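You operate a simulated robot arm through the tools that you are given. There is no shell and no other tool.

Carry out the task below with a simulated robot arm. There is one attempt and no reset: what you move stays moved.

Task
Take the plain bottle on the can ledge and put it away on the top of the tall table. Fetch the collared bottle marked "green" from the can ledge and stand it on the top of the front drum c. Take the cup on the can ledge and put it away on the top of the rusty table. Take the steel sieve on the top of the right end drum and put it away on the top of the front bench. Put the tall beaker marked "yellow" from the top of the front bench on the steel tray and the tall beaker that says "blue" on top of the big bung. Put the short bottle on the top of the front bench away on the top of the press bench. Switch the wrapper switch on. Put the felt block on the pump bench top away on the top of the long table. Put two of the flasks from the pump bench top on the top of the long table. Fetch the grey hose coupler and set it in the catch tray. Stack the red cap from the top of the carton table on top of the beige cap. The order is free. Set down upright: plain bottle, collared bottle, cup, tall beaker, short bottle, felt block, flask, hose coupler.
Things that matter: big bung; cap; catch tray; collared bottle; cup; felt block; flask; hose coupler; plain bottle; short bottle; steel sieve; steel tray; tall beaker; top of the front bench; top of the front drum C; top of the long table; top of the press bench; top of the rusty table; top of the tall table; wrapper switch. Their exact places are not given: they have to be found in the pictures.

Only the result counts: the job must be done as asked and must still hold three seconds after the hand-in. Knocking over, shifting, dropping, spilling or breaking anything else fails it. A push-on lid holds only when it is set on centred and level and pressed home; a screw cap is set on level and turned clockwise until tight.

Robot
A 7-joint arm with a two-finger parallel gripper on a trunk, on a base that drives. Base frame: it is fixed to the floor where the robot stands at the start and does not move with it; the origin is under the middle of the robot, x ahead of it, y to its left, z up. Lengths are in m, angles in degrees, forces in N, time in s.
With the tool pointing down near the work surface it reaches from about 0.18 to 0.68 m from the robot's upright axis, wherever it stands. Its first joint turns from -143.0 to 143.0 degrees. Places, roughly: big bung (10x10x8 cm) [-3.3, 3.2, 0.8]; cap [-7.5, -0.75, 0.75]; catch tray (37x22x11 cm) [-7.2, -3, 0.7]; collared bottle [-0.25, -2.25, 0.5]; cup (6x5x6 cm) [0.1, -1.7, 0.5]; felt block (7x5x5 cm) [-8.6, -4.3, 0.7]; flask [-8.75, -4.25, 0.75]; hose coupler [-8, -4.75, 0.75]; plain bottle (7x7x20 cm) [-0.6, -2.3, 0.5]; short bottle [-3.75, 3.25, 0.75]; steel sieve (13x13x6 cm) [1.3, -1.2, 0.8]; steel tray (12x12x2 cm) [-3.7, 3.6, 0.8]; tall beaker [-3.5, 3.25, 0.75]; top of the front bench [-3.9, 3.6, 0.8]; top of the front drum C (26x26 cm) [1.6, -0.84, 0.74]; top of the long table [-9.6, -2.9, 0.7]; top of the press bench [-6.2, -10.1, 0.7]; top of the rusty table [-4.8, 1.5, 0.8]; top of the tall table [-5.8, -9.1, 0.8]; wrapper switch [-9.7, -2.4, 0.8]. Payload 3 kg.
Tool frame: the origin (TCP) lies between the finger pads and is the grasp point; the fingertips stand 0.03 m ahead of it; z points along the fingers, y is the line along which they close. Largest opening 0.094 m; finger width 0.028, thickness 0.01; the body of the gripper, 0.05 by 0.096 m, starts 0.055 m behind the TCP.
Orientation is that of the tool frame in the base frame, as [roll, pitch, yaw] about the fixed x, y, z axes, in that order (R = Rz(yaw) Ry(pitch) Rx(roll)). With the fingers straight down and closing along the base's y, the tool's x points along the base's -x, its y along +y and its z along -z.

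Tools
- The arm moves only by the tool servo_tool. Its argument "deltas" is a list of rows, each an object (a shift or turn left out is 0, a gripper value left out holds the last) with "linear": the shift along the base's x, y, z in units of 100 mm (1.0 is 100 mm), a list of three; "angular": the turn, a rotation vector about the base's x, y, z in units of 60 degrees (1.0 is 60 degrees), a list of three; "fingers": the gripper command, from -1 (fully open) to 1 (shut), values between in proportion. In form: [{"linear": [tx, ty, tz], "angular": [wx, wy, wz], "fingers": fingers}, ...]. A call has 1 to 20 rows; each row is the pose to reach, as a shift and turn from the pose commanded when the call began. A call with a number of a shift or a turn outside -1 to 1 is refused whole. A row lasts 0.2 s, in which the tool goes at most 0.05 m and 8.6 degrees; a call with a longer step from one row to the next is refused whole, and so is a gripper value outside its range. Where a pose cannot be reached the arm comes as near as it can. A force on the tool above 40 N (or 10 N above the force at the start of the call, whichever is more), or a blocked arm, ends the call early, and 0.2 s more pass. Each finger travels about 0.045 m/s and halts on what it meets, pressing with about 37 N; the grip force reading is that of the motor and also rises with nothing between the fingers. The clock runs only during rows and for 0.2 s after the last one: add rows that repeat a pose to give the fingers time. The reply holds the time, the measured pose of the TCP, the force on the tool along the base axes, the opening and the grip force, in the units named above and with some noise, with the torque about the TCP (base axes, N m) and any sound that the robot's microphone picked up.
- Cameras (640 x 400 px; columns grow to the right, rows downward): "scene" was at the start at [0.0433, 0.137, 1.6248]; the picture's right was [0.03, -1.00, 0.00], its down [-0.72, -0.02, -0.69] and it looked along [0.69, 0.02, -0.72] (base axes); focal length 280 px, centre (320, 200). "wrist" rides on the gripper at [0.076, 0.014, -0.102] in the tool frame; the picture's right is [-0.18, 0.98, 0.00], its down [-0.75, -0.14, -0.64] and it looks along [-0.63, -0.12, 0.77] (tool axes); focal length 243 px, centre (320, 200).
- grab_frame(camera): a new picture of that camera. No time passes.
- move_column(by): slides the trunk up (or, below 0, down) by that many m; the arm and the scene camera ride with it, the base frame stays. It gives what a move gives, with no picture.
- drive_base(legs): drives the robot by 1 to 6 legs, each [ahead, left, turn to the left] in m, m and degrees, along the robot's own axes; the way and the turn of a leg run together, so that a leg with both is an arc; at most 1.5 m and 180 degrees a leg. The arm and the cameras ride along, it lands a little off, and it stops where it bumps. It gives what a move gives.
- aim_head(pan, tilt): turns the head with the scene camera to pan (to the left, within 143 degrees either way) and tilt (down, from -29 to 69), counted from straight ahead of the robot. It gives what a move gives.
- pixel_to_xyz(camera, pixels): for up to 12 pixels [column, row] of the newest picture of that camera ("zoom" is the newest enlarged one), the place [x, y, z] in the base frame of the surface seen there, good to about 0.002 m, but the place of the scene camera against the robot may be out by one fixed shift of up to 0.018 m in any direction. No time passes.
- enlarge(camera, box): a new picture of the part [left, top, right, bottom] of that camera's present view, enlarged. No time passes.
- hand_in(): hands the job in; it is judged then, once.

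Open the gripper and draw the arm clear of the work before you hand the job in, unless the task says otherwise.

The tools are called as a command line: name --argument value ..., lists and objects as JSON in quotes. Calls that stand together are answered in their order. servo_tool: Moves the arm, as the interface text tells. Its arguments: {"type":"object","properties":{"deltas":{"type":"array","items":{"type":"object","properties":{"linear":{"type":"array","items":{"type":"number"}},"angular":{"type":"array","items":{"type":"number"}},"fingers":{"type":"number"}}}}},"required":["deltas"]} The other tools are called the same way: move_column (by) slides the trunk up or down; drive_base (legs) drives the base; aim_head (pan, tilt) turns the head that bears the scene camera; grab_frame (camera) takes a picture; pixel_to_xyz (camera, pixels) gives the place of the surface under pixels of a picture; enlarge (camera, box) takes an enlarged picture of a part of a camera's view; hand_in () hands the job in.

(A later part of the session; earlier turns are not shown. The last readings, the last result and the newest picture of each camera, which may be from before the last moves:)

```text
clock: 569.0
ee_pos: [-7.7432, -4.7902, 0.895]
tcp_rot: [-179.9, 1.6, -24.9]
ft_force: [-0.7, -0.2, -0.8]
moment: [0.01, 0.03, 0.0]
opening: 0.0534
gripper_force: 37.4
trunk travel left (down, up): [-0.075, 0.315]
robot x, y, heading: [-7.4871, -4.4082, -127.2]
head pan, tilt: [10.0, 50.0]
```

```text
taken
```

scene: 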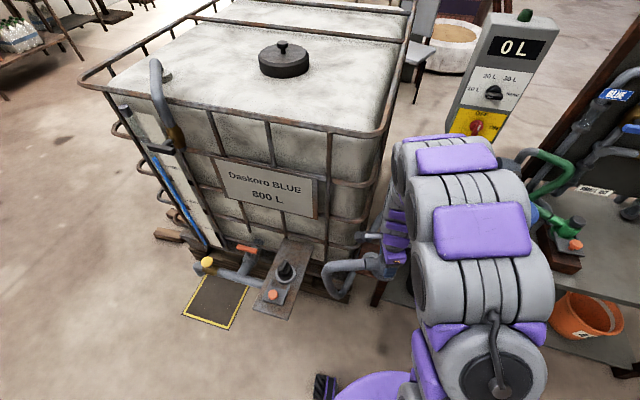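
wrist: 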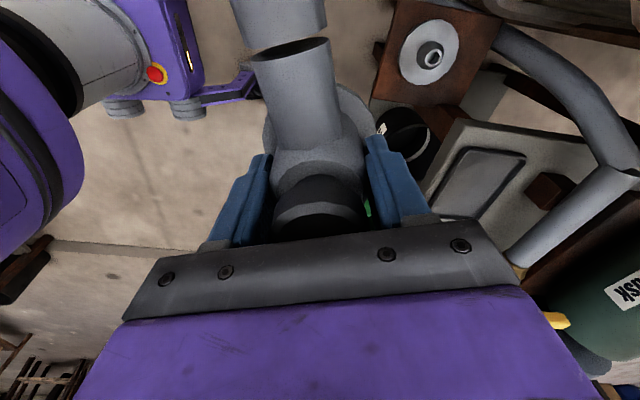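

I enlarge the hose region to see whether the tail follows freely.

enlarge --camera "scene" --box '[300, 220, 420, 320]'

pixel_to_xyz --camera "zoom" --pixels '[[170, 180], [120, 230], [150, 290], [160, 310], [250, 170], [330, 150]]'

```text
4.00 times, centred on (360, 270) of scene
```

zoom: 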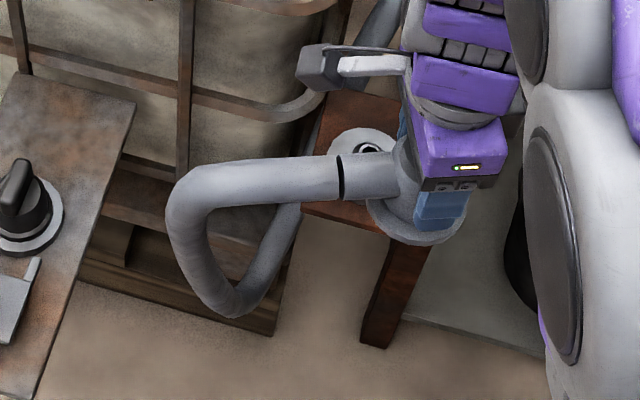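

```text
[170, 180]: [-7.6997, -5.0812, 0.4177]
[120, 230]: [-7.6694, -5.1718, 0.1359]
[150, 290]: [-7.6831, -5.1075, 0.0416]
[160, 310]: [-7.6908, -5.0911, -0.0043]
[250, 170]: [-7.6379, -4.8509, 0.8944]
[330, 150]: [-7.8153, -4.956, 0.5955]
```

The hose is a free loop from the pump bench pipe. The tray is ~2 m away, so I test gradually: back off 0.3 m and watch force and hose.

drive_base --legs '[[-0.3, 0, 0]]'

aim_head --pan 0 --tilt 45

grab_frame --camera "scene"

grab_frame --camera "wrist"

```text
clock: 571.0
ee_pos: [-7.5593, -4.5509, 0.8953]
tcp_rot: [180.0, 1.7, -24.8]
ft_force: [0.5, -0.9, -1.6]
moment: [-0.02, 0.02, -0.01]
opening: 0.0529
gripper_force: 36.8
trunk travel left (down, up): [-0.075, 0.315]
robot x, y, heading: [-7.3065, -4.1664, -127.3]
head pan, tilt: [10.0, 50.0]
```

```text
clock: 571.7
ee_pos: [-7.5597, -4.5489, 0.8959]
tcp_rot: [179.9, 1.6, -24.7]
ft_force: [0.1, 0.0, -2.0]
moment: [0.03, 0.02, 0.0]
opening: 0.053
gripper_force: 36.7
trunk travel left (down, up): [-0.075, 0.315]
robot x, y, heading: [-7.3071, -4.1636, -127.2]
head pan, tilt: [0.0, 45.0]
```

```text
taken
```

scene: 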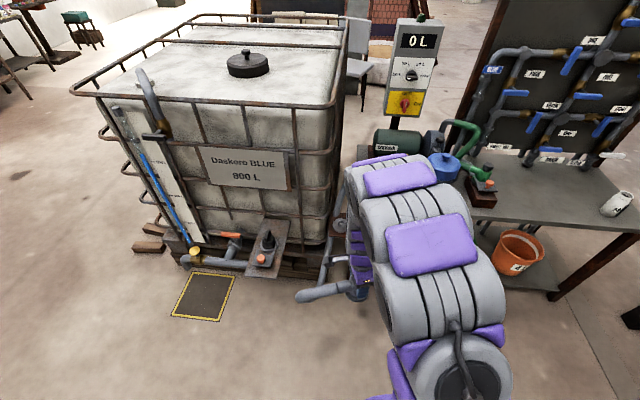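

```text
taken
```

wrist: 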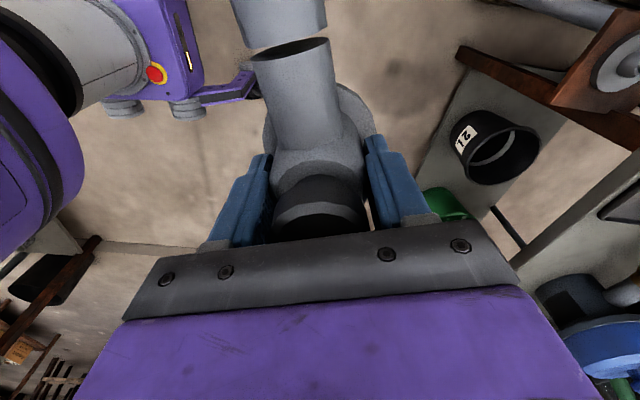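

Still slack. I enlarge to see the hose path.

enlarge --camera "scene" --box '[270, 200, 400, 320]'

drive_base --legs '[[-0.25, 0, 0]]'

enlarge --camera "scene" --box '[240, 200, 440, 340]'

```text
3.33 times, centred on (335, 260) of scene
```

zoom: 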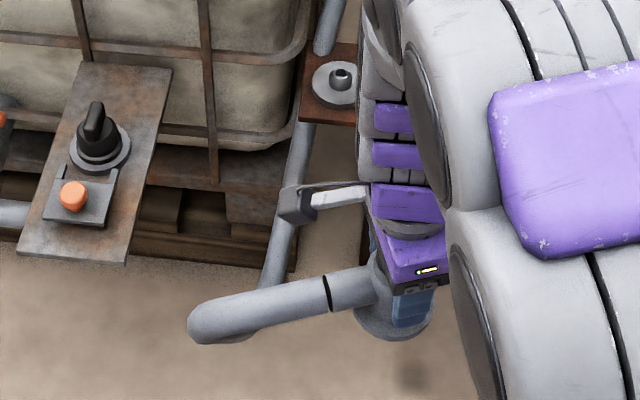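

```text
clock: 573.6
ee_pos: [-7.4071, -4.3484, 0.8946]
tcp_rot: [179.8, 1.6, -24.8]
ft_force: [-0.3, 0.1, -0.1]
moment: [-0.02, 0.02, -0.02]
opening: 0.0529
gripper_force: 37.3
trunk travel left (down, up): [-0.075, 0.315]
robot x, y, heading: [-7.1543, -3.9677, -127.1]
head pan, tilt: [0.0, 45.0]
```

```text
2.86 times, centred on (340, 270) of scene
```

zoom: 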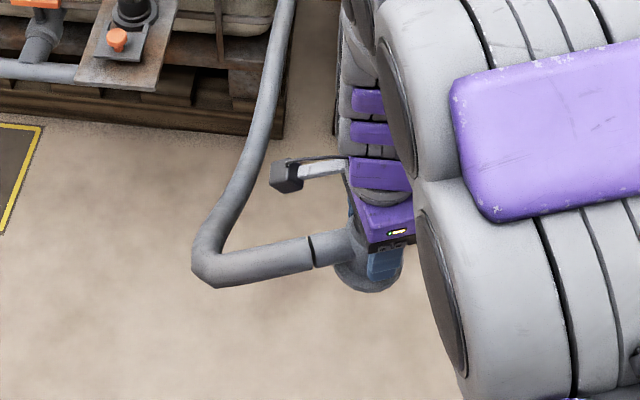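

Hose straightens, no force yet. I continue another 0.2 m carefully.

drive_base --legs '[[-0.2, 0, 0]]'

enlarge --camera "scene" --box '[240, 160, 440, 340]'

grab_frame --camera "wrist"

```text
clock: 575.2
ee_pos: [-7.2854, -4.1873, 0.8966]
tcp_rot: [179.8, 1.6, -25.0]
ft_force: [-0.4, -0.6, -1.3]
moment: [-0.03, 0.02, 0.01]
opening: 0.053
gripper_force: 36.7
trunk travel left (down, up): [-0.075, 0.315]
robot x, y, heading: [-7.0322, -3.8062, -127.7]
head pan, tilt: [0.0, 45.0]
```

```text
2.22 times, centred on (340, 250) of scene
```

zoom: 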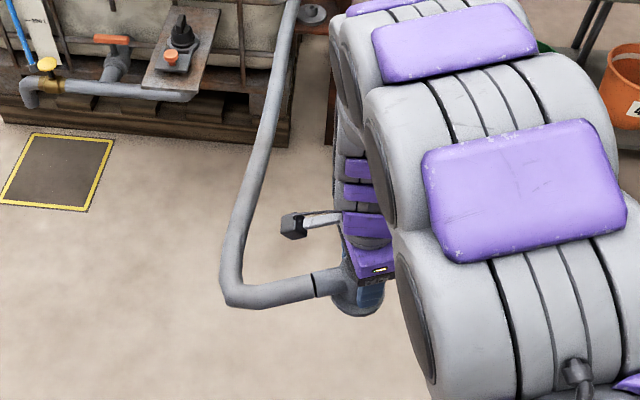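

```text
taken
```

wrist: 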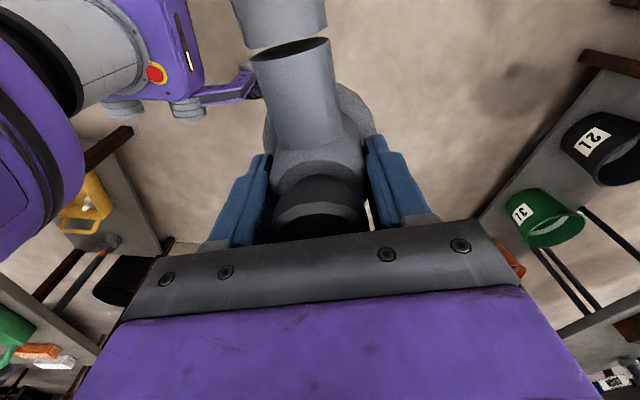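

No force at all: the hose simply follows. I now look at the catch tray (to my right rear).

aim_head --pan -128 --tilt 45

grab_frame --camera "scene"

pixel_to_xyz --camera "scene" --pixels '[[320, 200], [250, 200], [400, 200], [320, 260], [320, 150], [200, 250], [450, 260]]'

```text
clock: 577.3
ee_pos: [-7.2849, -4.1872, 0.8972]
tcp_rot: [179.7, 1.6, -25.0]
ft_force: [0.5, 0.5, -1.6]
moment: [0.01, 0.05, -0.03]
opening: 0.0529
gripper_force: 37.0
trunk travel left (down, up): [-0.075, 0.315]
robot x, y, heading: [-7.032, -3.8082, -127.3]
head pan, tilt: [-128.0, 45.0]
```

```text
taken
```

scene: 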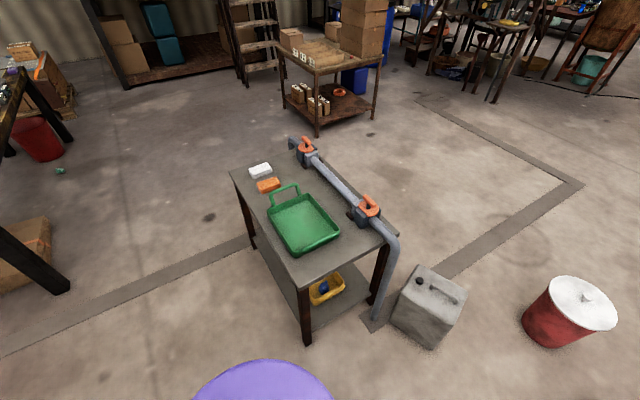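

```text
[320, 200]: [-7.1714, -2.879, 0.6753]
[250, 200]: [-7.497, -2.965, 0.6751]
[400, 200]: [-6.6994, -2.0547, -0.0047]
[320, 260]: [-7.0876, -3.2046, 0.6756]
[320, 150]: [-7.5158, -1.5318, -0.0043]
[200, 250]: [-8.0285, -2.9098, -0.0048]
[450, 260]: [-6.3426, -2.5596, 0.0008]
```

The green catch tray is at (303,222) on this bench. I measure its corners, floor, and the bench corners.

enlarge --camera "scene" --box '[220, 120, 420, 300]'

pixel_to_xyz --camera "scene" --pixels '[[303, 225], [268, 210], [308, 195], [340, 237], [297, 255], [285, 190], [318, 233], [297, 283], [231, 170], [395, 235], [285, 165], [368, 210]]'

```text
2.22 times, centred on (320, 210) of scene
```

zoom: 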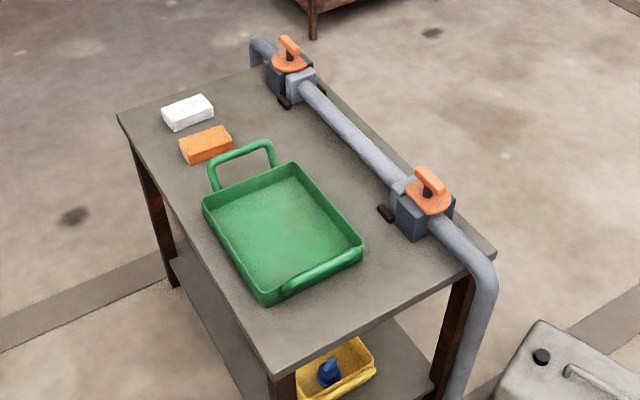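

```text
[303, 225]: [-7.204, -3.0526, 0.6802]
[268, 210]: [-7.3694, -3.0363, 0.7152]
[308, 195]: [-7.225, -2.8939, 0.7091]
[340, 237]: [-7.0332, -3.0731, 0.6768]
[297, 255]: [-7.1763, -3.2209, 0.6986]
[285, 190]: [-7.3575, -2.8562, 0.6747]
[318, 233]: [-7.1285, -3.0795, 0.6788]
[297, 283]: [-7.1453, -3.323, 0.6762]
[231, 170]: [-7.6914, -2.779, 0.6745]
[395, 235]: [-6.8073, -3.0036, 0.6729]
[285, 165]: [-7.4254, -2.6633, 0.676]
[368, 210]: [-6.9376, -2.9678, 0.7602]
```

The tray's floor is z 0.680, centre about (-7.20,-3.055), open inside. I'll approach from the bench's SE end: raise the coupler, back up, turn right ~98° so the hose stays on the free side.

pixel_to_xyz --camera "scene" --pixels '[[430, 300], [400, 330], [440, 345], [375, 320], [372, 198], [565, 310]]'

servo_tool --deltas '[{"linear": [0, 0, 0.3]}, {"linear": [0, 0, 0.6]}, {"linear": [0, 0, 0.9]}]'

drive_base --legs '[[-0.3, 0.03, 0]]'

```text
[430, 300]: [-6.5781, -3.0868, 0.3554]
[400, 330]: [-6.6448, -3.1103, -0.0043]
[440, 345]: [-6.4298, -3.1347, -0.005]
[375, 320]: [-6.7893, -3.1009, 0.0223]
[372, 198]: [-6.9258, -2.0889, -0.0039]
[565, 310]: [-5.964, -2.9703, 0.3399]
```

```text
clock: 578.1
ee_pos: [-7.2861, -4.1881, 0.9864]
tcp_rot: [179.7, 1.6, -24.9]
ft_force: [-0.6, 0.1, -0.9]
moment: [0.0, -0.01, -0.02]
opening: 0.053
gripper_force: 36.8
trunk travel left (down, up): [-0.075, 0.315]
robot x, y, heading: [-7.0304, -3.8089, -127.7]
head pan, tilt: [-128.0, 45.0]
```

```text
clock: 580.1
ee_pos: [-7.0781, -3.9648, 0.9858]
tcp_rot: [179.7, 1.6, -24.9]
ft_force: [-0.1, 0.5, -1.2]
moment: [0.0, 0.01, -0.03]
opening: 0.053
gripper_force: 36.8
trunk travel left (down, up): [-0.075, 0.315]
robot x, y, heading: [-6.8272, -3.5875, -127.5]
head pan, tilt: [-128.0, 45.0]
```

Canister is near; I stay here and turn right by 108° to face the tray directly (reach 0.63 m).

drive_base --legs '[[0, 0, -108]]'

aim_head --pan 15 --tilt 50

grab_frame --camera "scene"

grab_frame --camera "wrist"

```text
clock: 585.0
ee_pos: [-7.1076, -3.2315, 0.9867]
tcp_rot: [179.8, 1.7, -132.7]
ft_force: [0.3, 0.3, -1.4]
moment: [0.05, 0.02, 0.02]
opening: 0.0527
gripper_force: 37.4
trunk travel left (down, up): [-0.075, 0.315]
robot x, y, heading: [-6.8246, -3.582, 124.9]
head pan, tilt: [-128.0, 45.0]
```

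```text
clock: 587.3
ee_pos: [-7.1078, -3.2322, 0.9877]
tcp_rot: [179.5, 1.7, -132.5]
ft_force: [0.6, 0.0, -1.5]
moment: [0.0, -0.02, 0.02]
opening: 0.0532
gripper_force: 36.5
trunk travel left (down, up): [-0.075, 0.315]
robot x, y, heading: [-6.8232, -3.5817, 124.8]
head pan, tilt: [15.0, 50.0]
```

```text
taken
```

scene: 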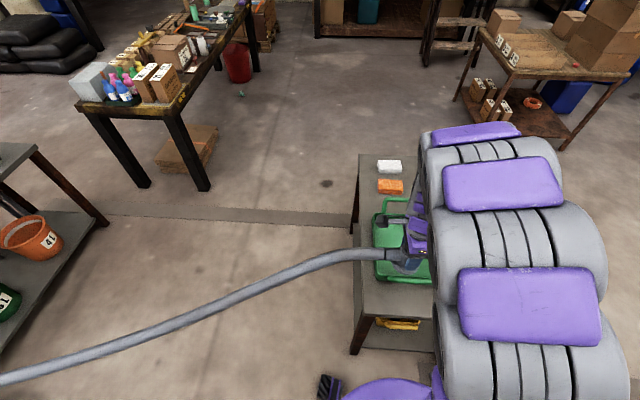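

```text
taken
```

wrist: 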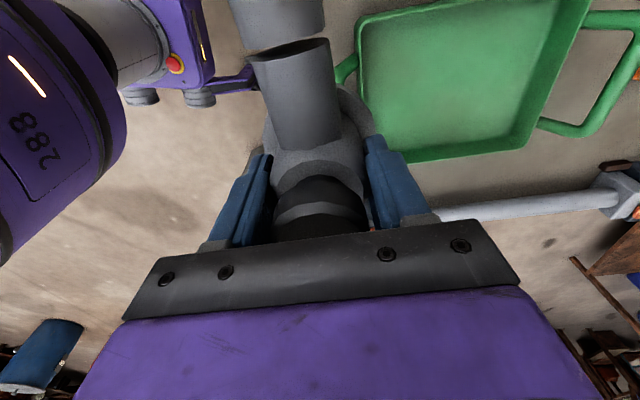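

The hose follows freely. I measure the tray by wrist: interior (450,90), corners (362,25), (395,158), (528,145), (588,5).

pixel_to_xyz --camera "wrist" --pixels '[[450, 80], [420, 130], [510, 120], [395, 158], [528, 145], [362, 25], [588, 5], [345, 70], [550, 125], [600, 100], [400, 40], [520, 40]]'

```text
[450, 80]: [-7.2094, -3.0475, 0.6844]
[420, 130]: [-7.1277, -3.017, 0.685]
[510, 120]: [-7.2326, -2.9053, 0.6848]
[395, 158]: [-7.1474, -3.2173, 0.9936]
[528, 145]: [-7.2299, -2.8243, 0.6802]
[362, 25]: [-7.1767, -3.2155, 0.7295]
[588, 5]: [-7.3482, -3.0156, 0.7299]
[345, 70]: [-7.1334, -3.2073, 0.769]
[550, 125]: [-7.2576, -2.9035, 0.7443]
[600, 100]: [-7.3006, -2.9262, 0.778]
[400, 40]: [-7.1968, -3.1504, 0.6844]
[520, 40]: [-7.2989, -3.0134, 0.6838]
```

Tray floor z 0.6845, rim 0.73. I'll set the coupler at T=(-7.173,-3.030) so the barb clears the rim. I move over it and lower to z≈0.80.

servo_tool --deltas '[{"linear": [-0.15, 0.45, 0]}, {"linear": [-0.3, 0.9, 0]}, {"linear": [-0.33, 1.0, 0]}]'

servo_tool --deltas '[{"linear": [-0.15, 0.45, 0]}, {"linear": [-0.3, 0.9, 0]}, {"linear": [-0.32, 1.0, -0.2]}, {"linear": [-0.32, 1.0, -0.6]}, {"linear": [-0.32, 1.0, -1.0]}]'

grab_frame --camera "wrist"

grab_frame --camera "scene"

```text
clock: 588.1
ee_pos: [-7.1406, -3.1314, 0.9866]
tcp_rot: [179.6, 1.7, -132.7]
ft_force: [0.7, 0.4, -1.8]
moment: [0.01, -0.07, 0.01]
opening: 0.0529
gripper_force: 37.3
trunk travel left (down, up): [-0.075, 0.315]
robot x, y, heading: [-6.8256, -3.5873, 124.6]
head pan, tilt: [15.0, 50.0]
```

```text
clock: 589.3
ee_pos: [-7.1707, -3.032, 0.8881]
tcp_rot: [179.7, 1.8, -132.6]
ft_force: [0.3, 0.3, -1.0]
moment: [0.0, -0.03, 0.02]
opening: 0.053
gripper_force: 36.7
trunk travel left (down, up): [-0.075, 0.315]
robot x, y, heading: [-6.8255, -3.5867, 124.8]
head pan, tilt: [15.0, 50.0]
```

```text
taken
```

wrist: 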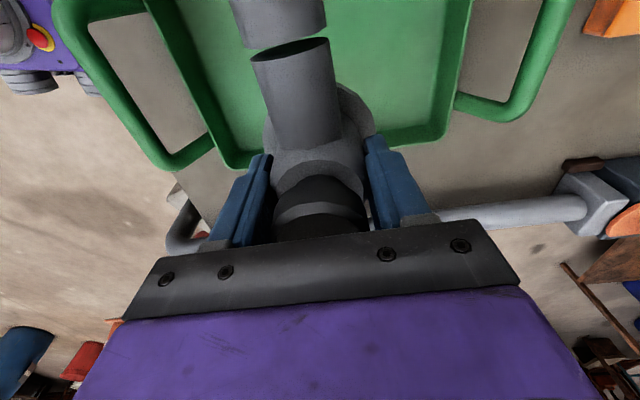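

```text
taken
```

scene: 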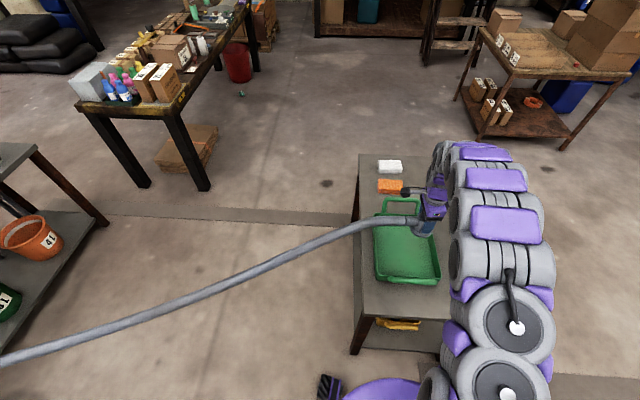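

The landing point projects inside the tray with ~6 cm to the rim. I lower to near the floor and then finely.

servo_tool --deltas '[{"linear": [0, 0, -0.3]}, {"linear": [0, 0, -0.6]}, {"linear": [0, 0, -0.9]}, {"linear": [0, 0, -1.0]}]'

servo_tool --deltas '[{"linear": [0, 0, -0.15]}, {"linear": [0, 0, -0.25]}, {"linear": [0, 0, -0.31]}, {"linear": [0, 0, -0.35]}, {"linear": [0, 0, -0.37]}]'

grab_frame --camera "wrist"

```text
clock: 590.3
ee_pos: [-7.1721, -3.0312, 0.7873]
tcp_rot: [179.5, 1.7, -132.6]
ft_force: [0.0, 0.6, -1.6]
moment: [-0.03, -0.01, -0.04]
opening: 0.0531
gripper_force: 36.4
trunk travel left (down, up): [-0.075, 0.315]
robot x, y, heading: [-6.826, -3.5858, 125.0]
head pan, tilt: [15.0, 50.0]
```

```text
clock: 591.5
ee_pos: [-7.1715, -3.0311, 0.7514]
tcp_rot: [179.6, 1.6, -132.7]
ft_force: [-0.7, 0.1, -0.4]
moment: [0.03, 0.01, 0.0]
opening: 0.053
gripper_force: 37.1
trunk travel left (down, up): [-0.075, 0.315]
robot x, y, heading: [-6.8214, -3.5858, 125.0]
head pan, tilt: [15.0, 50.0]
```

```text
taken
```

wrist: 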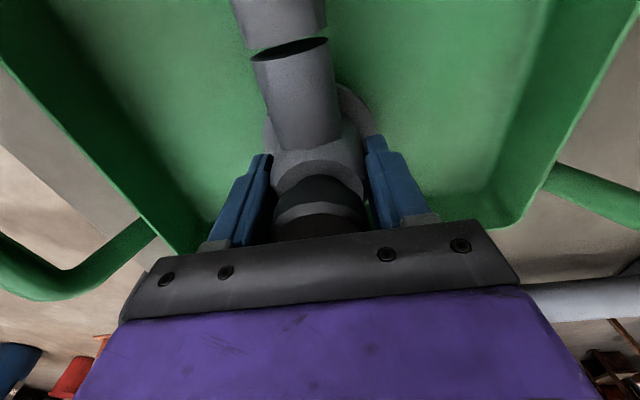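

No contact yet; I continue down in 1–2 mm steps.

servo_tool --deltas '[{"linear": [0, 0, -0.02]}, {"linear": [0, 0, -0.04]}, {"linear": [0, 0, -0.06]}, {"linear": [0, 0, -0.08]}, {"linear": [0, 0, -0.1]}, {"linear": [0, 0, -0.12]}, {"linear": [0, 0, -0.14]}, {"linear": [0, 0, -0.16]}]'

enlarge --camera "scene" --box '[360, 170, 480, 290]'

```text
clock: 593.3
ee_pos: [-7.1708, -3.0314, 0.7361]
tcp_rot: [179.4, 1.8, -132.6]
ft_force: [-1.5, 2.8, 30.7]
moment: [-0.31, -0.36, -0.03]
opening: 0.0541
gripper_force: 36.9
trunk travel left (down, up): [-0.075, 0.315]
robot x, y, heading: [-6.8268, -3.5878, 124.9]
head pan, tilt: [15.0, 50.0]
```

```text
3.33 times, centred on (420, 230) of scene
```

zoom: 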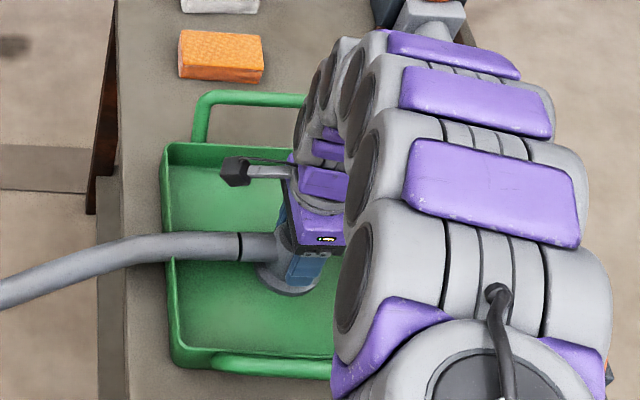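

Contact (31 N) in the tray. I relieve 1.5 mm, open, and rise slowly, checking that the coupler stays upright.

servo_tool --deltas '[{"linear": [0, 0, 0.015]}, {"linear": [0, 0, 0.015], "fingers": -0.2}, {"linear": [0, 0, 0.015], "fingers": -0.5}, {"linear": [0, 0, 0.015], "fingers": -0.7}, {"linear": [0, 0, 0.015], "fingers": -0.7}, {"linear": [0, 0, 0.015], "fingers": -0.7}]'

grab_frame --camera "wrist"

servo_tool --deltas '[{"linear": [0, 0, 0.15]}, {"linear": [0, 0, 0.4]}, {"linear": [0, 0, 0.8]}, {"linear": [0, 0, 1.0]}]'

grab_frame --camera "wrist"

grab_frame --camera "scene"

```text
clock: 594.7
ee_pos: [-7.1724, -3.031, 0.7359]
tcp_rot: [179.6, 1.7, -132.6]
ft_force: [0.2, -0.6, -0.3]
moment: [0.03, 0.0, -0.02]
opening: 0.0799
gripper_force: 0.0
trunk travel left (down, up): [-0.075, 0.315]
robot x, y, heading: [-6.8262, -3.5858, 124.8]
head pan, tilt: [15.0, 50.0]
```

```text
taken
```

wrist: 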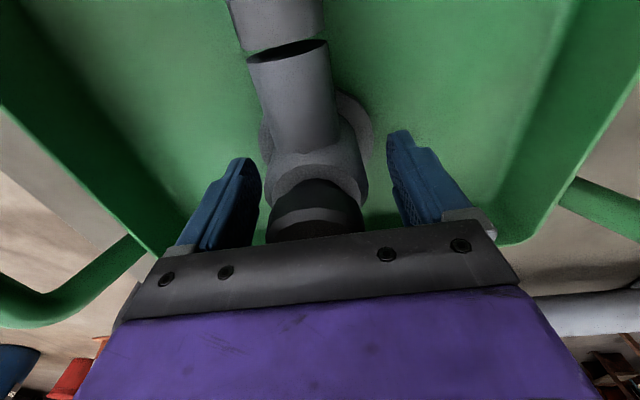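

```text
clock: 595.7
ee_pos: [-7.1736, -3.0336, 0.8365]
tcp_rot: [179.7, 1.6, -132.6]
ft_force: [-0.3, 0.1, 0.0]
moment: [-0.02, -0.02, 0.02]
opening: 0.0798
gripper_force: 0.0
trunk travel left (down, up): [-0.075, 0.315]
robot x, y, heading: [-6.8275, -3.5839, 124.9]
head pan, tilt: [15.0, 50.0]
```

```text
taken
```

wrist: 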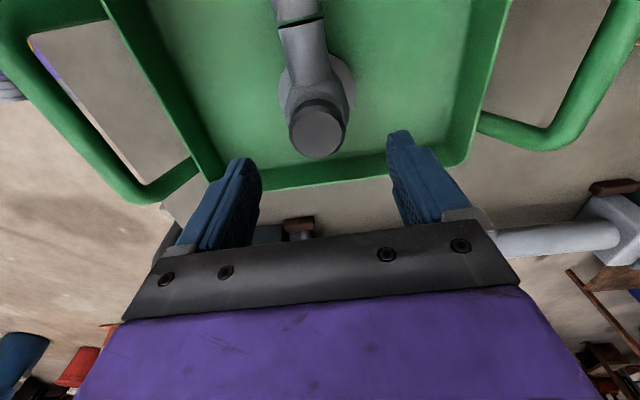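

```text
taken
```

scene: 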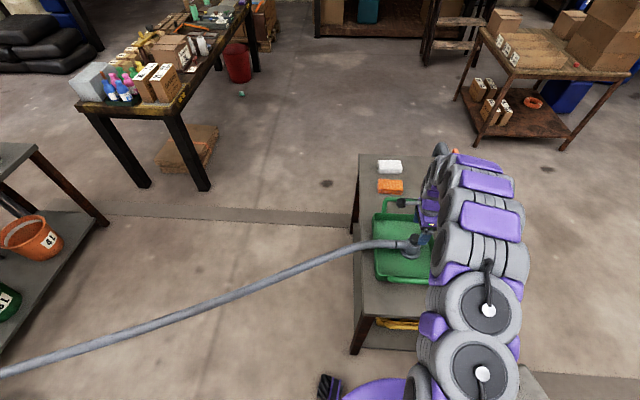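

The coupler stands in the tray. I verify its level via knob heights.

pixel_to_xyz --camera "wrist" --pixels '[[300, 135], [338, 135], [318, 120], [318, 150], [345, 80], [290, 90], [230, 130], [450, 120]]'

servo_tool --deltas '[{"linear": [0, 0, 0.4]}, {"linear": [0, 0, 0.8]}, {"linear": [0.1, -0.1, 1.0], "fingers": -1}, {"linear": [0.3, -0.4, 1.0]}, {"linear": [0.5, -0.75, 1.0]}, {"linear": [0.6, -0.95, 1.0]}]'

```text
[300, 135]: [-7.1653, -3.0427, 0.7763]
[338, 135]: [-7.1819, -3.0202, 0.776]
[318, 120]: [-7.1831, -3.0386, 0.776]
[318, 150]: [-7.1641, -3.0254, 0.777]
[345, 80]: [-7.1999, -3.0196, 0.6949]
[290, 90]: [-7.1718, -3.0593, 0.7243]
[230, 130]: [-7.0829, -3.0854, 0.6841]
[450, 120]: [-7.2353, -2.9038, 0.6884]
```

```text
clock: 597.1
ee_pos: [-7.1135, -3.1278, 0.9346]
tcp_rot: [179.6, 1.6, -132.7]
ft_force: [-0.8, 0.2, -0.1]
moment: [0.02, 0.0, 0.01]
opening: 0.094
gripper_force: 0.0
trunk travel left (down, up): [-0.075, 0.315]
robot x, y, heading: [-6.8224, -3.5862, 124.5]
head pan, tilt: [15.0, 50.0]
```

The coupler is level. Next the caps on the carton table: I turn the tool back and enlarge the table in the scene view.

servo_tool --deltas '[{"linear": [0.1, -0.1, 0.2], "angular": [0, 0, 0.13]}, {"linear": [0.2, -0.2, 0.4], "angular": [0, 0, 0.26]}, {"linear": [0.2, -0.2, 0.6], "angular": [0, 0, 0.39]}, {"linear": [0.2, -0.2, 0.8], "angular": [0, 0, 0.52]}, {"linear": [0.2, -0.2, 0.9], "angular": [0, 0, 0.65]}, {"linear": [0.2, -0.2, 0.9], "angular": [0, 0, 0.78]}, {"linear": [0.2, -0.2, 0.9], "angular": [0, 0, 0.91]}, {"linear": [0.2, -0.2, 0.9], "angular": [0, 0, 1.0]}]'

servo_tool --deltas '[{"angular": [0, 0, 0.13]}, {"angular": [0, 0, 0.28]}]'

aim_head --pan -20 --tilt 25

grab_frame --camera "scene"

enlarge --camera "scene" --box '[160, 60, 420, 220]'

```text
clock: 598.9
ee_pos: [-7.0935, -3.1472, 1.0262]
tcp_rot: [179.6, 1.7, -72.5]
ft_force: [0.4, -0.4, 0.5]
moment: [0.02, 0.0, -0.01]
opening: 0.0939
gripper_force: 0.1
trunk travel left (down, up): [-0.075, 0.315]
robot x, y, heading: [-6.8255, -3.5882, 125.0]
head pan, tilt: [15.0, 50.0]
```

```text
refused: row 2 steps farther than a row can; nothing moved
```

```text
clock: 599.9
ee_pos: [-7.092, -3.1454, 1.0243]
tcp_rot: [179.6, 1.6, -72.7]
ft_force: [0.3, 0.4, 0.9]
moment: [-0.01, -0.01, -0.02]
opening: 0.094
gripper_force: 0.0
trunk travel left (down, up): [-0.075, 0.315]
robot x, y, heading: [-6.824, -3.5894, 124.8]
head pan, tilt: [-20.0, 25.0]
```

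```text
taken
```

scene: 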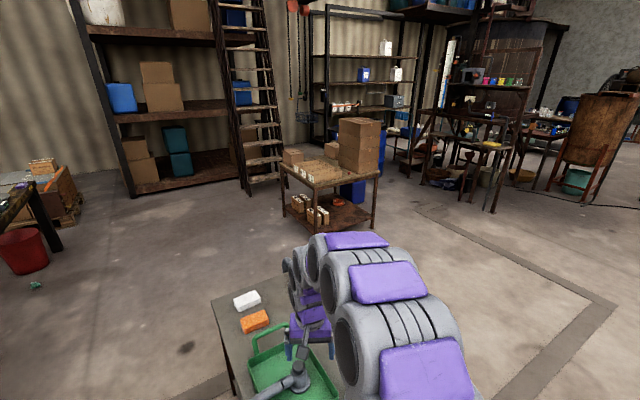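

```text
2.46 times, centred on (290, 140) of scene
```

zoom: 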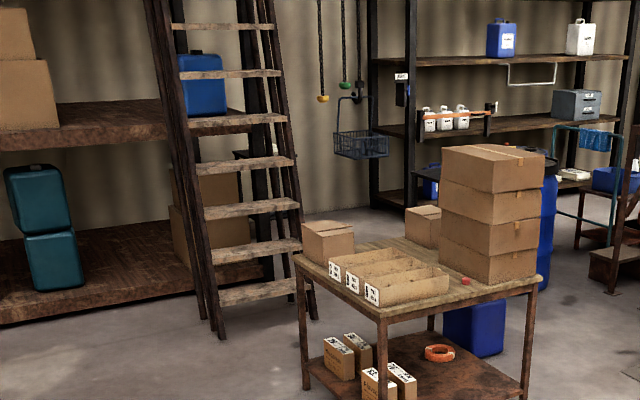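

The carton table: a red cap at zoom (467,281). I measure the table's corners.

pixel_to_xyz --camera "zoom" --pixels '[[297, 256], [383, 312], [541, 276], [467, 281], [440, 240], [450, 305], [380, 265], [520, 370], [305, 385], [350, 235]]'

servo_tool --deltas '[{"angular": [0, 0, 0.14]}, {"angular": [0, 0, 0.28]}]'

```text
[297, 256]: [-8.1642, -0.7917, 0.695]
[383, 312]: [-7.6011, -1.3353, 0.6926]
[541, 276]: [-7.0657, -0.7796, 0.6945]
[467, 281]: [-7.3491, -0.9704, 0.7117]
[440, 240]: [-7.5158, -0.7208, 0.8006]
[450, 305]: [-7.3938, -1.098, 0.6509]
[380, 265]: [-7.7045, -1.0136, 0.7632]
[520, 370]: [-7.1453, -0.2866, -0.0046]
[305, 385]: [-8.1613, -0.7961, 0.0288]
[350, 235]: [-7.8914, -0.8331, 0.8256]
```

```text
clock: 600.5
ee_pos: [-7.0929, -3.1457, 1.0247]
tcp_rot: [179.6, 1.6, -55.7]
ft_force: [1.2, -0.4, 0.5]
moment: [-0.04, 0.02, -0.01]
opening: 0.094
gripper_force: 0.1
trunk travel left (down, up): [-0.075, 0.315]
robot x, y, heading: [-6.8245, -3.5869, 125.0]
head pan, tilt: [-20.0, 25.0]
```

I route around the red bucket: east, north, then west to the carton table's SE side, facing 136°.

drive_base --legs '[[-0.844, -1.204, 0], [0.655, -0.459, 0], [0.655, -0.459, 0], [1.172, 0.888, 0], [0, 0, 11]]'

aim_head --pan 10 --tilt 35

grab_frame --camera "scene"

enlarge --camera "scene" --box '[160, 120, 420, 290]'

```text
clock: 623.1
ee_pos: [-7.112, -1.1526, 1.0248]
tcp_rot: [179.4, 1.6, -44.9]
ft_force: [-0.8, 0.7, -0.1]
moment: [-0.01, 0.03, -0.02]
opening: 0.0939
gripper_force: 0.1
trunk travel left (down, up): [-0.075, 0.315]
robot x, y, heading: [-6.7685, -1.5362, 135.9]
head pan, tilt: [-20.0, 25.0]
```

```text
clock: 624.1
ee_pos: [-7.1126, -1.1546, 1.0261]
tcp_rot: [179.6, 1.7, -44.9]
ft_force: [0.0, -0.6, -0.1]
moment: [-0.02, 0.01, 0.01]
opening: 0.0941
gripper_force: 0.1
trunk travel left (down, up): [-0.075, 0.315]
robot x, y, heading: [-6.767, -1.5354, 135.8]
head pan, tilt: [10.0, 35.0]
```

```text
taken
```

scene: 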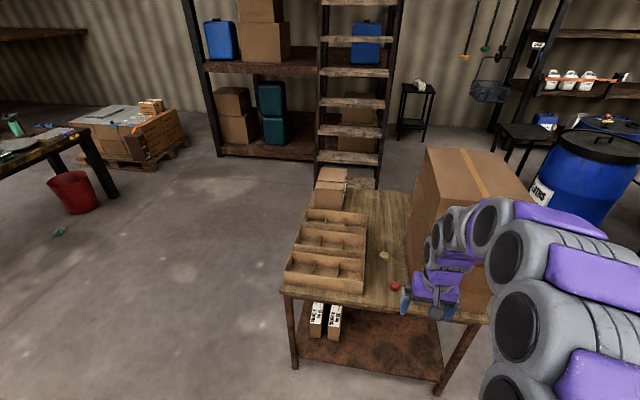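

```text
2.35 times, centred on (290, 205) of scene
```

zoom: 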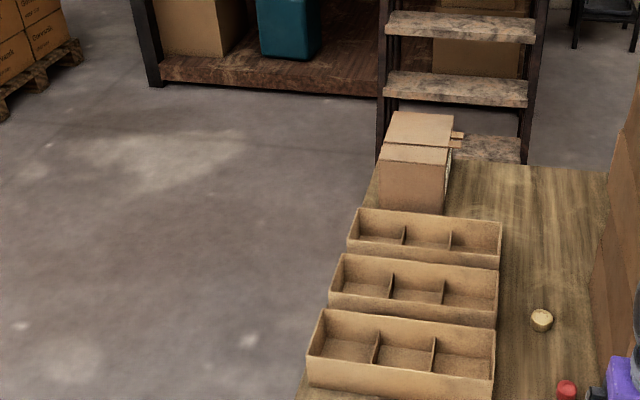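

Red cap at (395,287), beige cap at (384,255) in the scene view; a tall carton stands to the right. I measure all before moving in.

pixel_to_xyz --camera "scene" --pixels '[[395, 286], [384, 255], [410, 230], [425, 150], [410, 280], [430, 148], [490, 300], [365, 265], [440, 170], [352, 290]]'

enlarge --camera "scene" --box '[340, 220, 440, 320]'

grab_frame --camera "wrist"

```text
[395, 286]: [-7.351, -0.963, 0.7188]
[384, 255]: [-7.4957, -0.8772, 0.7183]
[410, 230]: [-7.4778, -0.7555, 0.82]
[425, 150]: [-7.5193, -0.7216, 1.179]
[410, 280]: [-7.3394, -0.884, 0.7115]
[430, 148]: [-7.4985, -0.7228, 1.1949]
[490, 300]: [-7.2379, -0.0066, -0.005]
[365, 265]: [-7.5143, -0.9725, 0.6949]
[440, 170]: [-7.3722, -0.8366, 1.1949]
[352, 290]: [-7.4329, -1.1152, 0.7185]
```

```text
4.00 times, centred on (390, 270) of scene
```

zoom: 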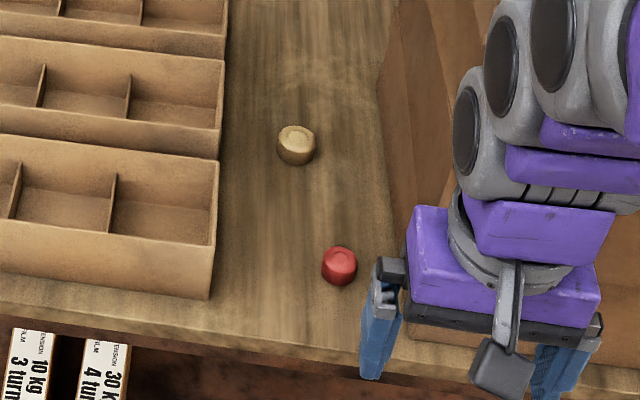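

```text
taken
```

wrist: 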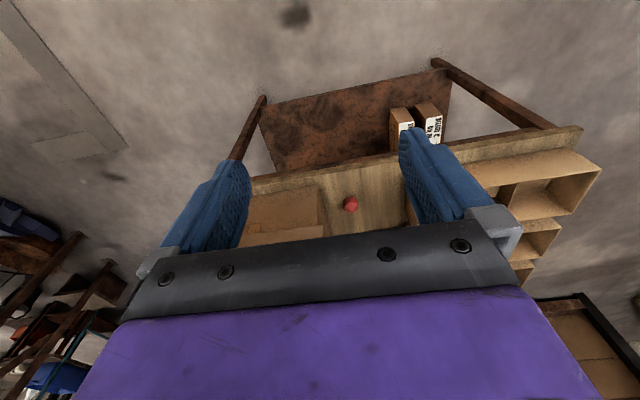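

The red cap is only 6 cm from the tall carton's face, so I'll approach with the base further left, fingers closing front-to-back, camera on the left, and a slight lean to the left. I drive in.

drive_base --legs '[[0, 0.15, 0], [0.33, 0, 0]]'

grab_frame --camera "wrist"

aim_head --pan -10 --tilt 45

grab_frame --camera "scene"

```text
clock: 627.2
ee_pos: [-7.464, -1.0432, 1.0257]
tcp_rot: [-179.7, 1.6, -44.9]
ft_force: [-0.5, -0.8, -0.1]
moment: [0.03, -0.04, 0.02]
opening: 0.0939
gripper_force: 0.1
trunk travel left (down, up): [-0.075, 0.315]
robot x, y, heading: [-7.1062, -1.4146, 135.5]
head pan, tilt: [10.0, 35.0]
```

```text
taken
```

wrist: 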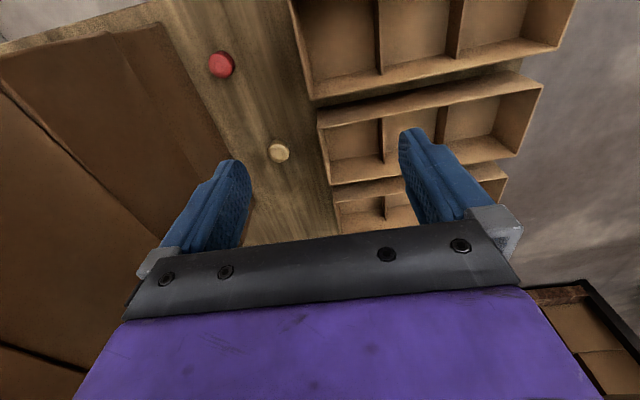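

```text
clock: 628.1
ee_pos: [-7.463, -1.0446, 1.0276]
tcp_rot: [-179.9, 1.7, -44.7]
ft_force: [0.6, -0.4, -0.8]
moment: [0.01, -0.02, 0.01]
opening: 0.094
gripper_force: 0.0
trunk travel left (down, up): [-0.075, 0.315]
robot x, y, heading: [-7.1124, -1.4156, 135.9]
head pan, tilt: [-10.0, 45.0]
```

```text
taken
```

scene: 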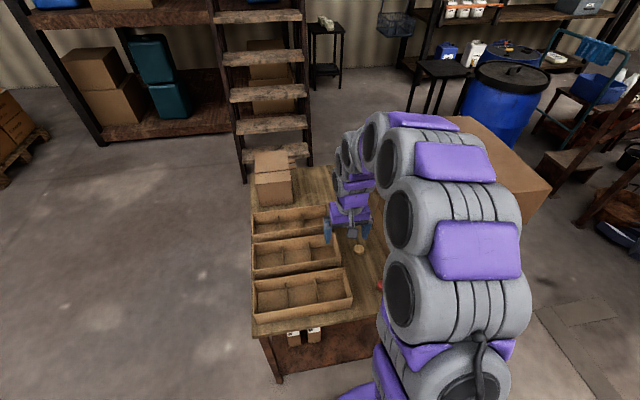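

Both caps are visible in the wrist view: red (221,64), beige (279,152). I measure them and the carton face accurately.

enlarge --camera "wrist" --box '[190, 35, 320, 175]'

pixel_to_xyz --camera "zoom" --pixels '[[190, 95], [155, 95], [220, 92], [190, 65], [195, 120], [355, 325], [325, 325], [385, 320], [355, 300], [358, 350], [130, 200], [250, 300]]'

pixel_to_xyz --camera "wrist" --pixels '[[190, 75], [210, 120], [235, 170], [170, 50], [320, 100], [335, 190]]'

```text
2.86 times, centred on (255, 105) of wrist
```

zoom: 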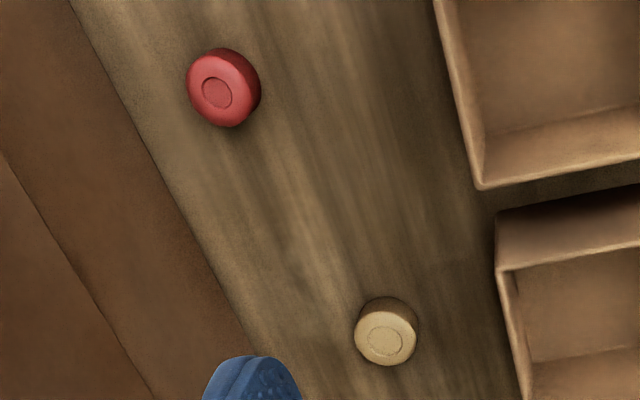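

```text
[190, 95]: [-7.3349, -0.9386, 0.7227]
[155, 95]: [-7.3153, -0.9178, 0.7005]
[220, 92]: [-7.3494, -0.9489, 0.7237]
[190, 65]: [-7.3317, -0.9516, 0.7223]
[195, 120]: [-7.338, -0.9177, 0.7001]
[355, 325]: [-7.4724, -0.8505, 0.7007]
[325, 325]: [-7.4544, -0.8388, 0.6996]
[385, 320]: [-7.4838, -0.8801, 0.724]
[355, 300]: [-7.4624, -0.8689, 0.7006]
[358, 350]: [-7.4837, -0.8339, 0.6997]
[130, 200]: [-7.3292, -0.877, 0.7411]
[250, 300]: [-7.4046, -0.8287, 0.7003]
```

```text
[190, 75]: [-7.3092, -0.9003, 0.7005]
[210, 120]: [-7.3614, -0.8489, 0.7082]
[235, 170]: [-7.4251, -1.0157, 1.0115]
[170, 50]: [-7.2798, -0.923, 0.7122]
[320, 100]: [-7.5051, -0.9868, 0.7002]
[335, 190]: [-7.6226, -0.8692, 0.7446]
```

Red cap centre ≈(-7.347,-0.947), beige ≈(-7.491,-0.866), tops z 0.724; carton face 6.1 cm from the red cap. I rotate the tool −90° here at height.

servo_tool --deltas '[{"angular": [0, 0, -0.125]}, {"angular": [0, 0, -0.25]}, {"angular": [0, 0, -0.375]}, {"angular": [0, 0, -0.5]}, {"angular": [0, 0, -0.625]}, {"angular": [0, 0, -0.75]}, {"angular": [0, 0, -0.875]}, {"angular": [0, 0, -1.0]}]'

servo_tool --deltas '[{"angular": [0, 0, -0.125]}, {"angular": [0, 0, -0.25]}, {"angular": [0, 0, -0.375]}, {"angular": [0, 0, -0.5]}, {"angular": [0, 0, -0.5], "fingers": -0.3}]'

grab_frame --camera "wrist"

```text
clock: 629.9
ee_pos: [-7.4573, -1.0385, 1.0264]
tcp_rot: [179.8, 1.8, -104.9]
ft_force: [-0.3, 0.1, -0.3]
moment: [0.01, -0.02, -0.01]
opening: 0.0942
gripper_force: 0.1
trunk travel left (down, up): [-0.075, 0.315]
robot x, y, heading: [-7.1115, -1.418, 135.6]
head pan, tilt: [-10.0, 45.0]
```

```text
clock: 631.1
ee_pos: [-7.4557, -1.0368, 1.0261]
tcp_rot: [179.9, 1.8, -135.0]
ft_force: [-0.7, 0.3, 0.3]
moment: [0.03, 0.02, -0.02]
opening: 0.0608
gripper_force: 0.0
trunk travel left (down, up): [-0.075, 0.315]
robot x, y, heading: [-7.1104, -1.4128, 135.8]
head pan, tilt: [-10.0, 45.0]
```

```text
taken
```

wrist: 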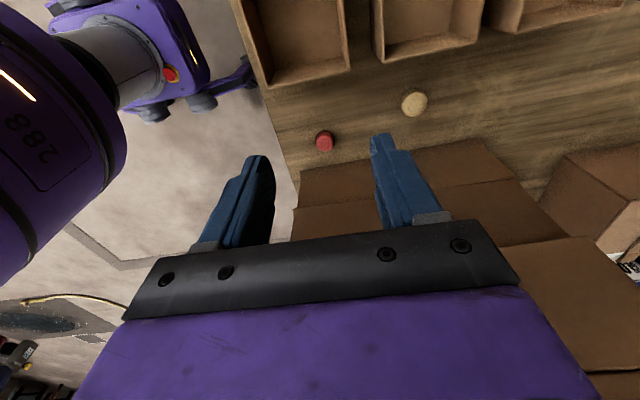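

Good view. I lean the tool 7° to the left and move above the red cap at z≈0.83.

servo_tool --deltas '[{"linear": [0.2, 0.15, 0], "angular": [0.03, -0.03, 0]}, {"linear": [0.45, 0.35, 0], "angular": [0.06, -0.058, 0]}, {"linear": [0.75, 0.6, 0], "angular": [0.084, -0.081, 0]}, {"linear": [1.0, 0.85, -0.1], "angular": [0.084, -0.081, 0]}, {"linear": [1.0, 0.9, -0.5], "angular": [0.084, -0.081, 0]}, {"linear": [1.0, 0.9, -0.9], "angular": [0.084, -0.081, 0]}, {"linear": [1.0, 0.9, -1.0], "angular": [0.084, -0.081, 0]}]'

grab_frame --camera "wrist"

grab_frame --camera "scene"

```text
clock: 632.7
ee_pos: [-7.3564, -0.9466, 0.9272]
tcp_rot: [179.7, 8.7, -134.9]
ft_force: [0.2, -0.2, 0.9]
moment: [-0.02, 0.03, 0.03]
opening: 0.0609
gripper_force: 0.1
trunk travel left (down, up): [-0.075, 0.315]
robot x, y, heading: [-7.1103, -1.4132, 135.5]
head pan, tilt: [-10.0, 45.0]
```

```text
taken
```

wrist: 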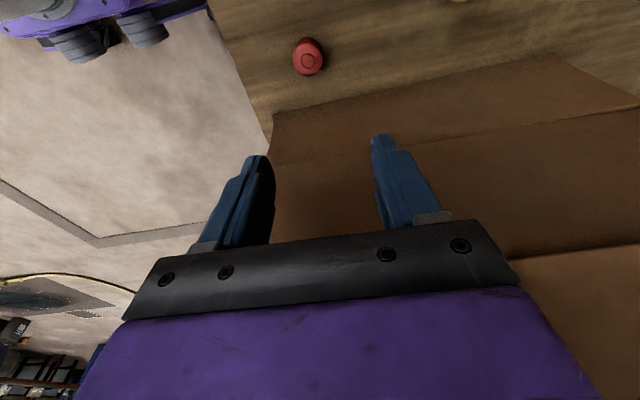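

```text
taken
```

scene: 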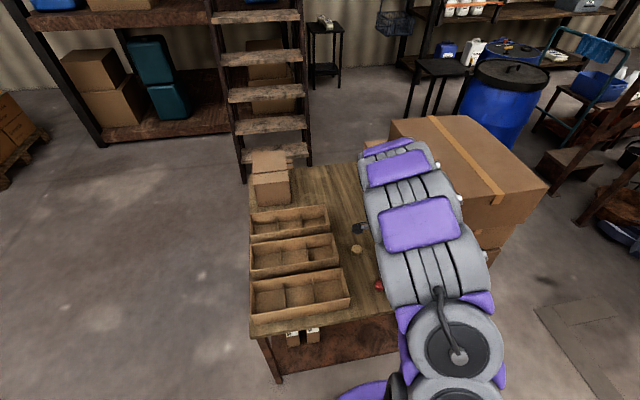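

I measure the red cap from this pose.

enlarge --camera "wrist" --box '[270, 20, 350, 100]'

pixel_to_xyz --camera "zoom" --pixels '[[265, 205], [220, 195], [310, 200], [265, 165], [265, 240], [200, 190], [330, 180], [280, 140]]'

```text
5.00 times, centred on (310, 60) of wrist
```

zoom: 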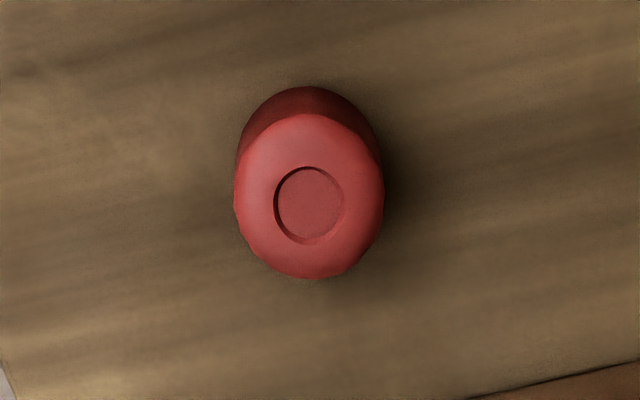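

```text
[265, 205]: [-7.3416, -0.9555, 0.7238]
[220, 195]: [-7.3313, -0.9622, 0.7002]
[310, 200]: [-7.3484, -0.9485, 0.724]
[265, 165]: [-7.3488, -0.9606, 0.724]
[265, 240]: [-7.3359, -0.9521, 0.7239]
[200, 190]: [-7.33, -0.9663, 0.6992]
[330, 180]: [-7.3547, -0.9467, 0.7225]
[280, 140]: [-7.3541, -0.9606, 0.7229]
```

Cap: dia ≈0.033, centre (-7.348,-0.949). I descend beside it to z≈0.735 with the fingers open to 0.06.

servo_tool --deltas '[{"linear": [0.06, -0.04, -0.3]}, {"linear": [0.06, -0.04, -0.7]}, {"linear": [0.06, -0.04, -1.0]}]'

grab_frame --camera "wrist"

servo_tool --deltas '[{"linear": [0, 0, -0.3]}, {"linear": [0, 0, -0.6]}, {"linear": [0, 0, -0.8]}, {"linear": [0, 0, -0.9]}]'

grab_frame --camera "wrist"

```text
clock: 633.5
ee_pos: [-7.3503, -0.9513, 0.8265]
tcp_rot: [179.7, 8.6, -134.7]
ft_force: [-0.1, -0.6, 0.3]
moment: [-0.04, 0.0, -0.02]
opening: 0.061
gripper_force: 0.1
trunk travel left (down, up): [-0.075, 0.315]
robot x, y, heading: [-7.1074, -1.4129, 135.7]
head pan, tilt: [-10.0, 45.0]
```

```text
taken
```

wrist: 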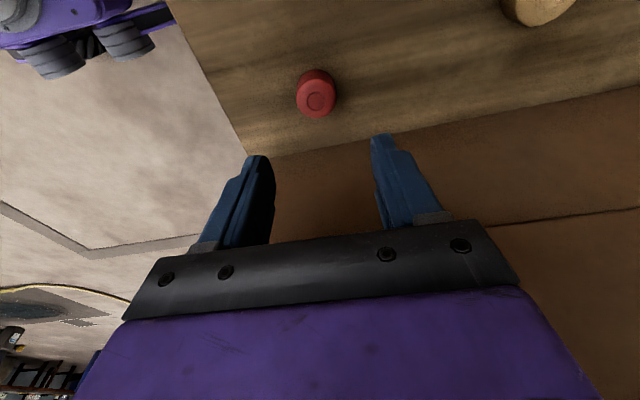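

```text
clock: 634.5
ee_pos: [-7.3501, -0.95, 0.7363]
tcp_rot: [179.8, 8.7, -134.9]
ft_force: [1.0, 0.6, 0.1]
moment: [-0.03, -0.01, 0.03]
opening: 0.0613
gripper_force: 0.0
trunk travel left (down, up): [-0.075, 0.315]
robot x, y, heading: [-7.1068, -1.4169, 135.5]
head pan, tilt: [-10.0, 45.0]
```

```text
taken
```

wrist: 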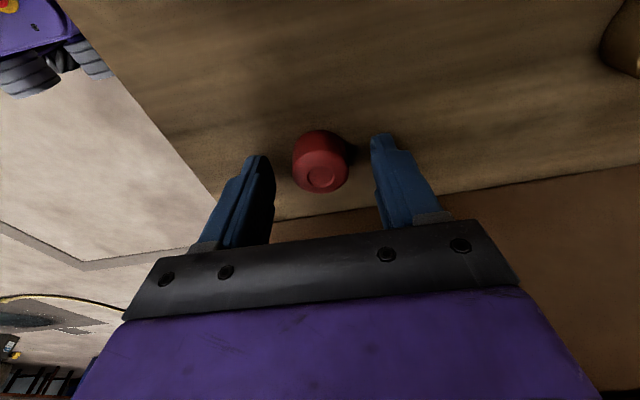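

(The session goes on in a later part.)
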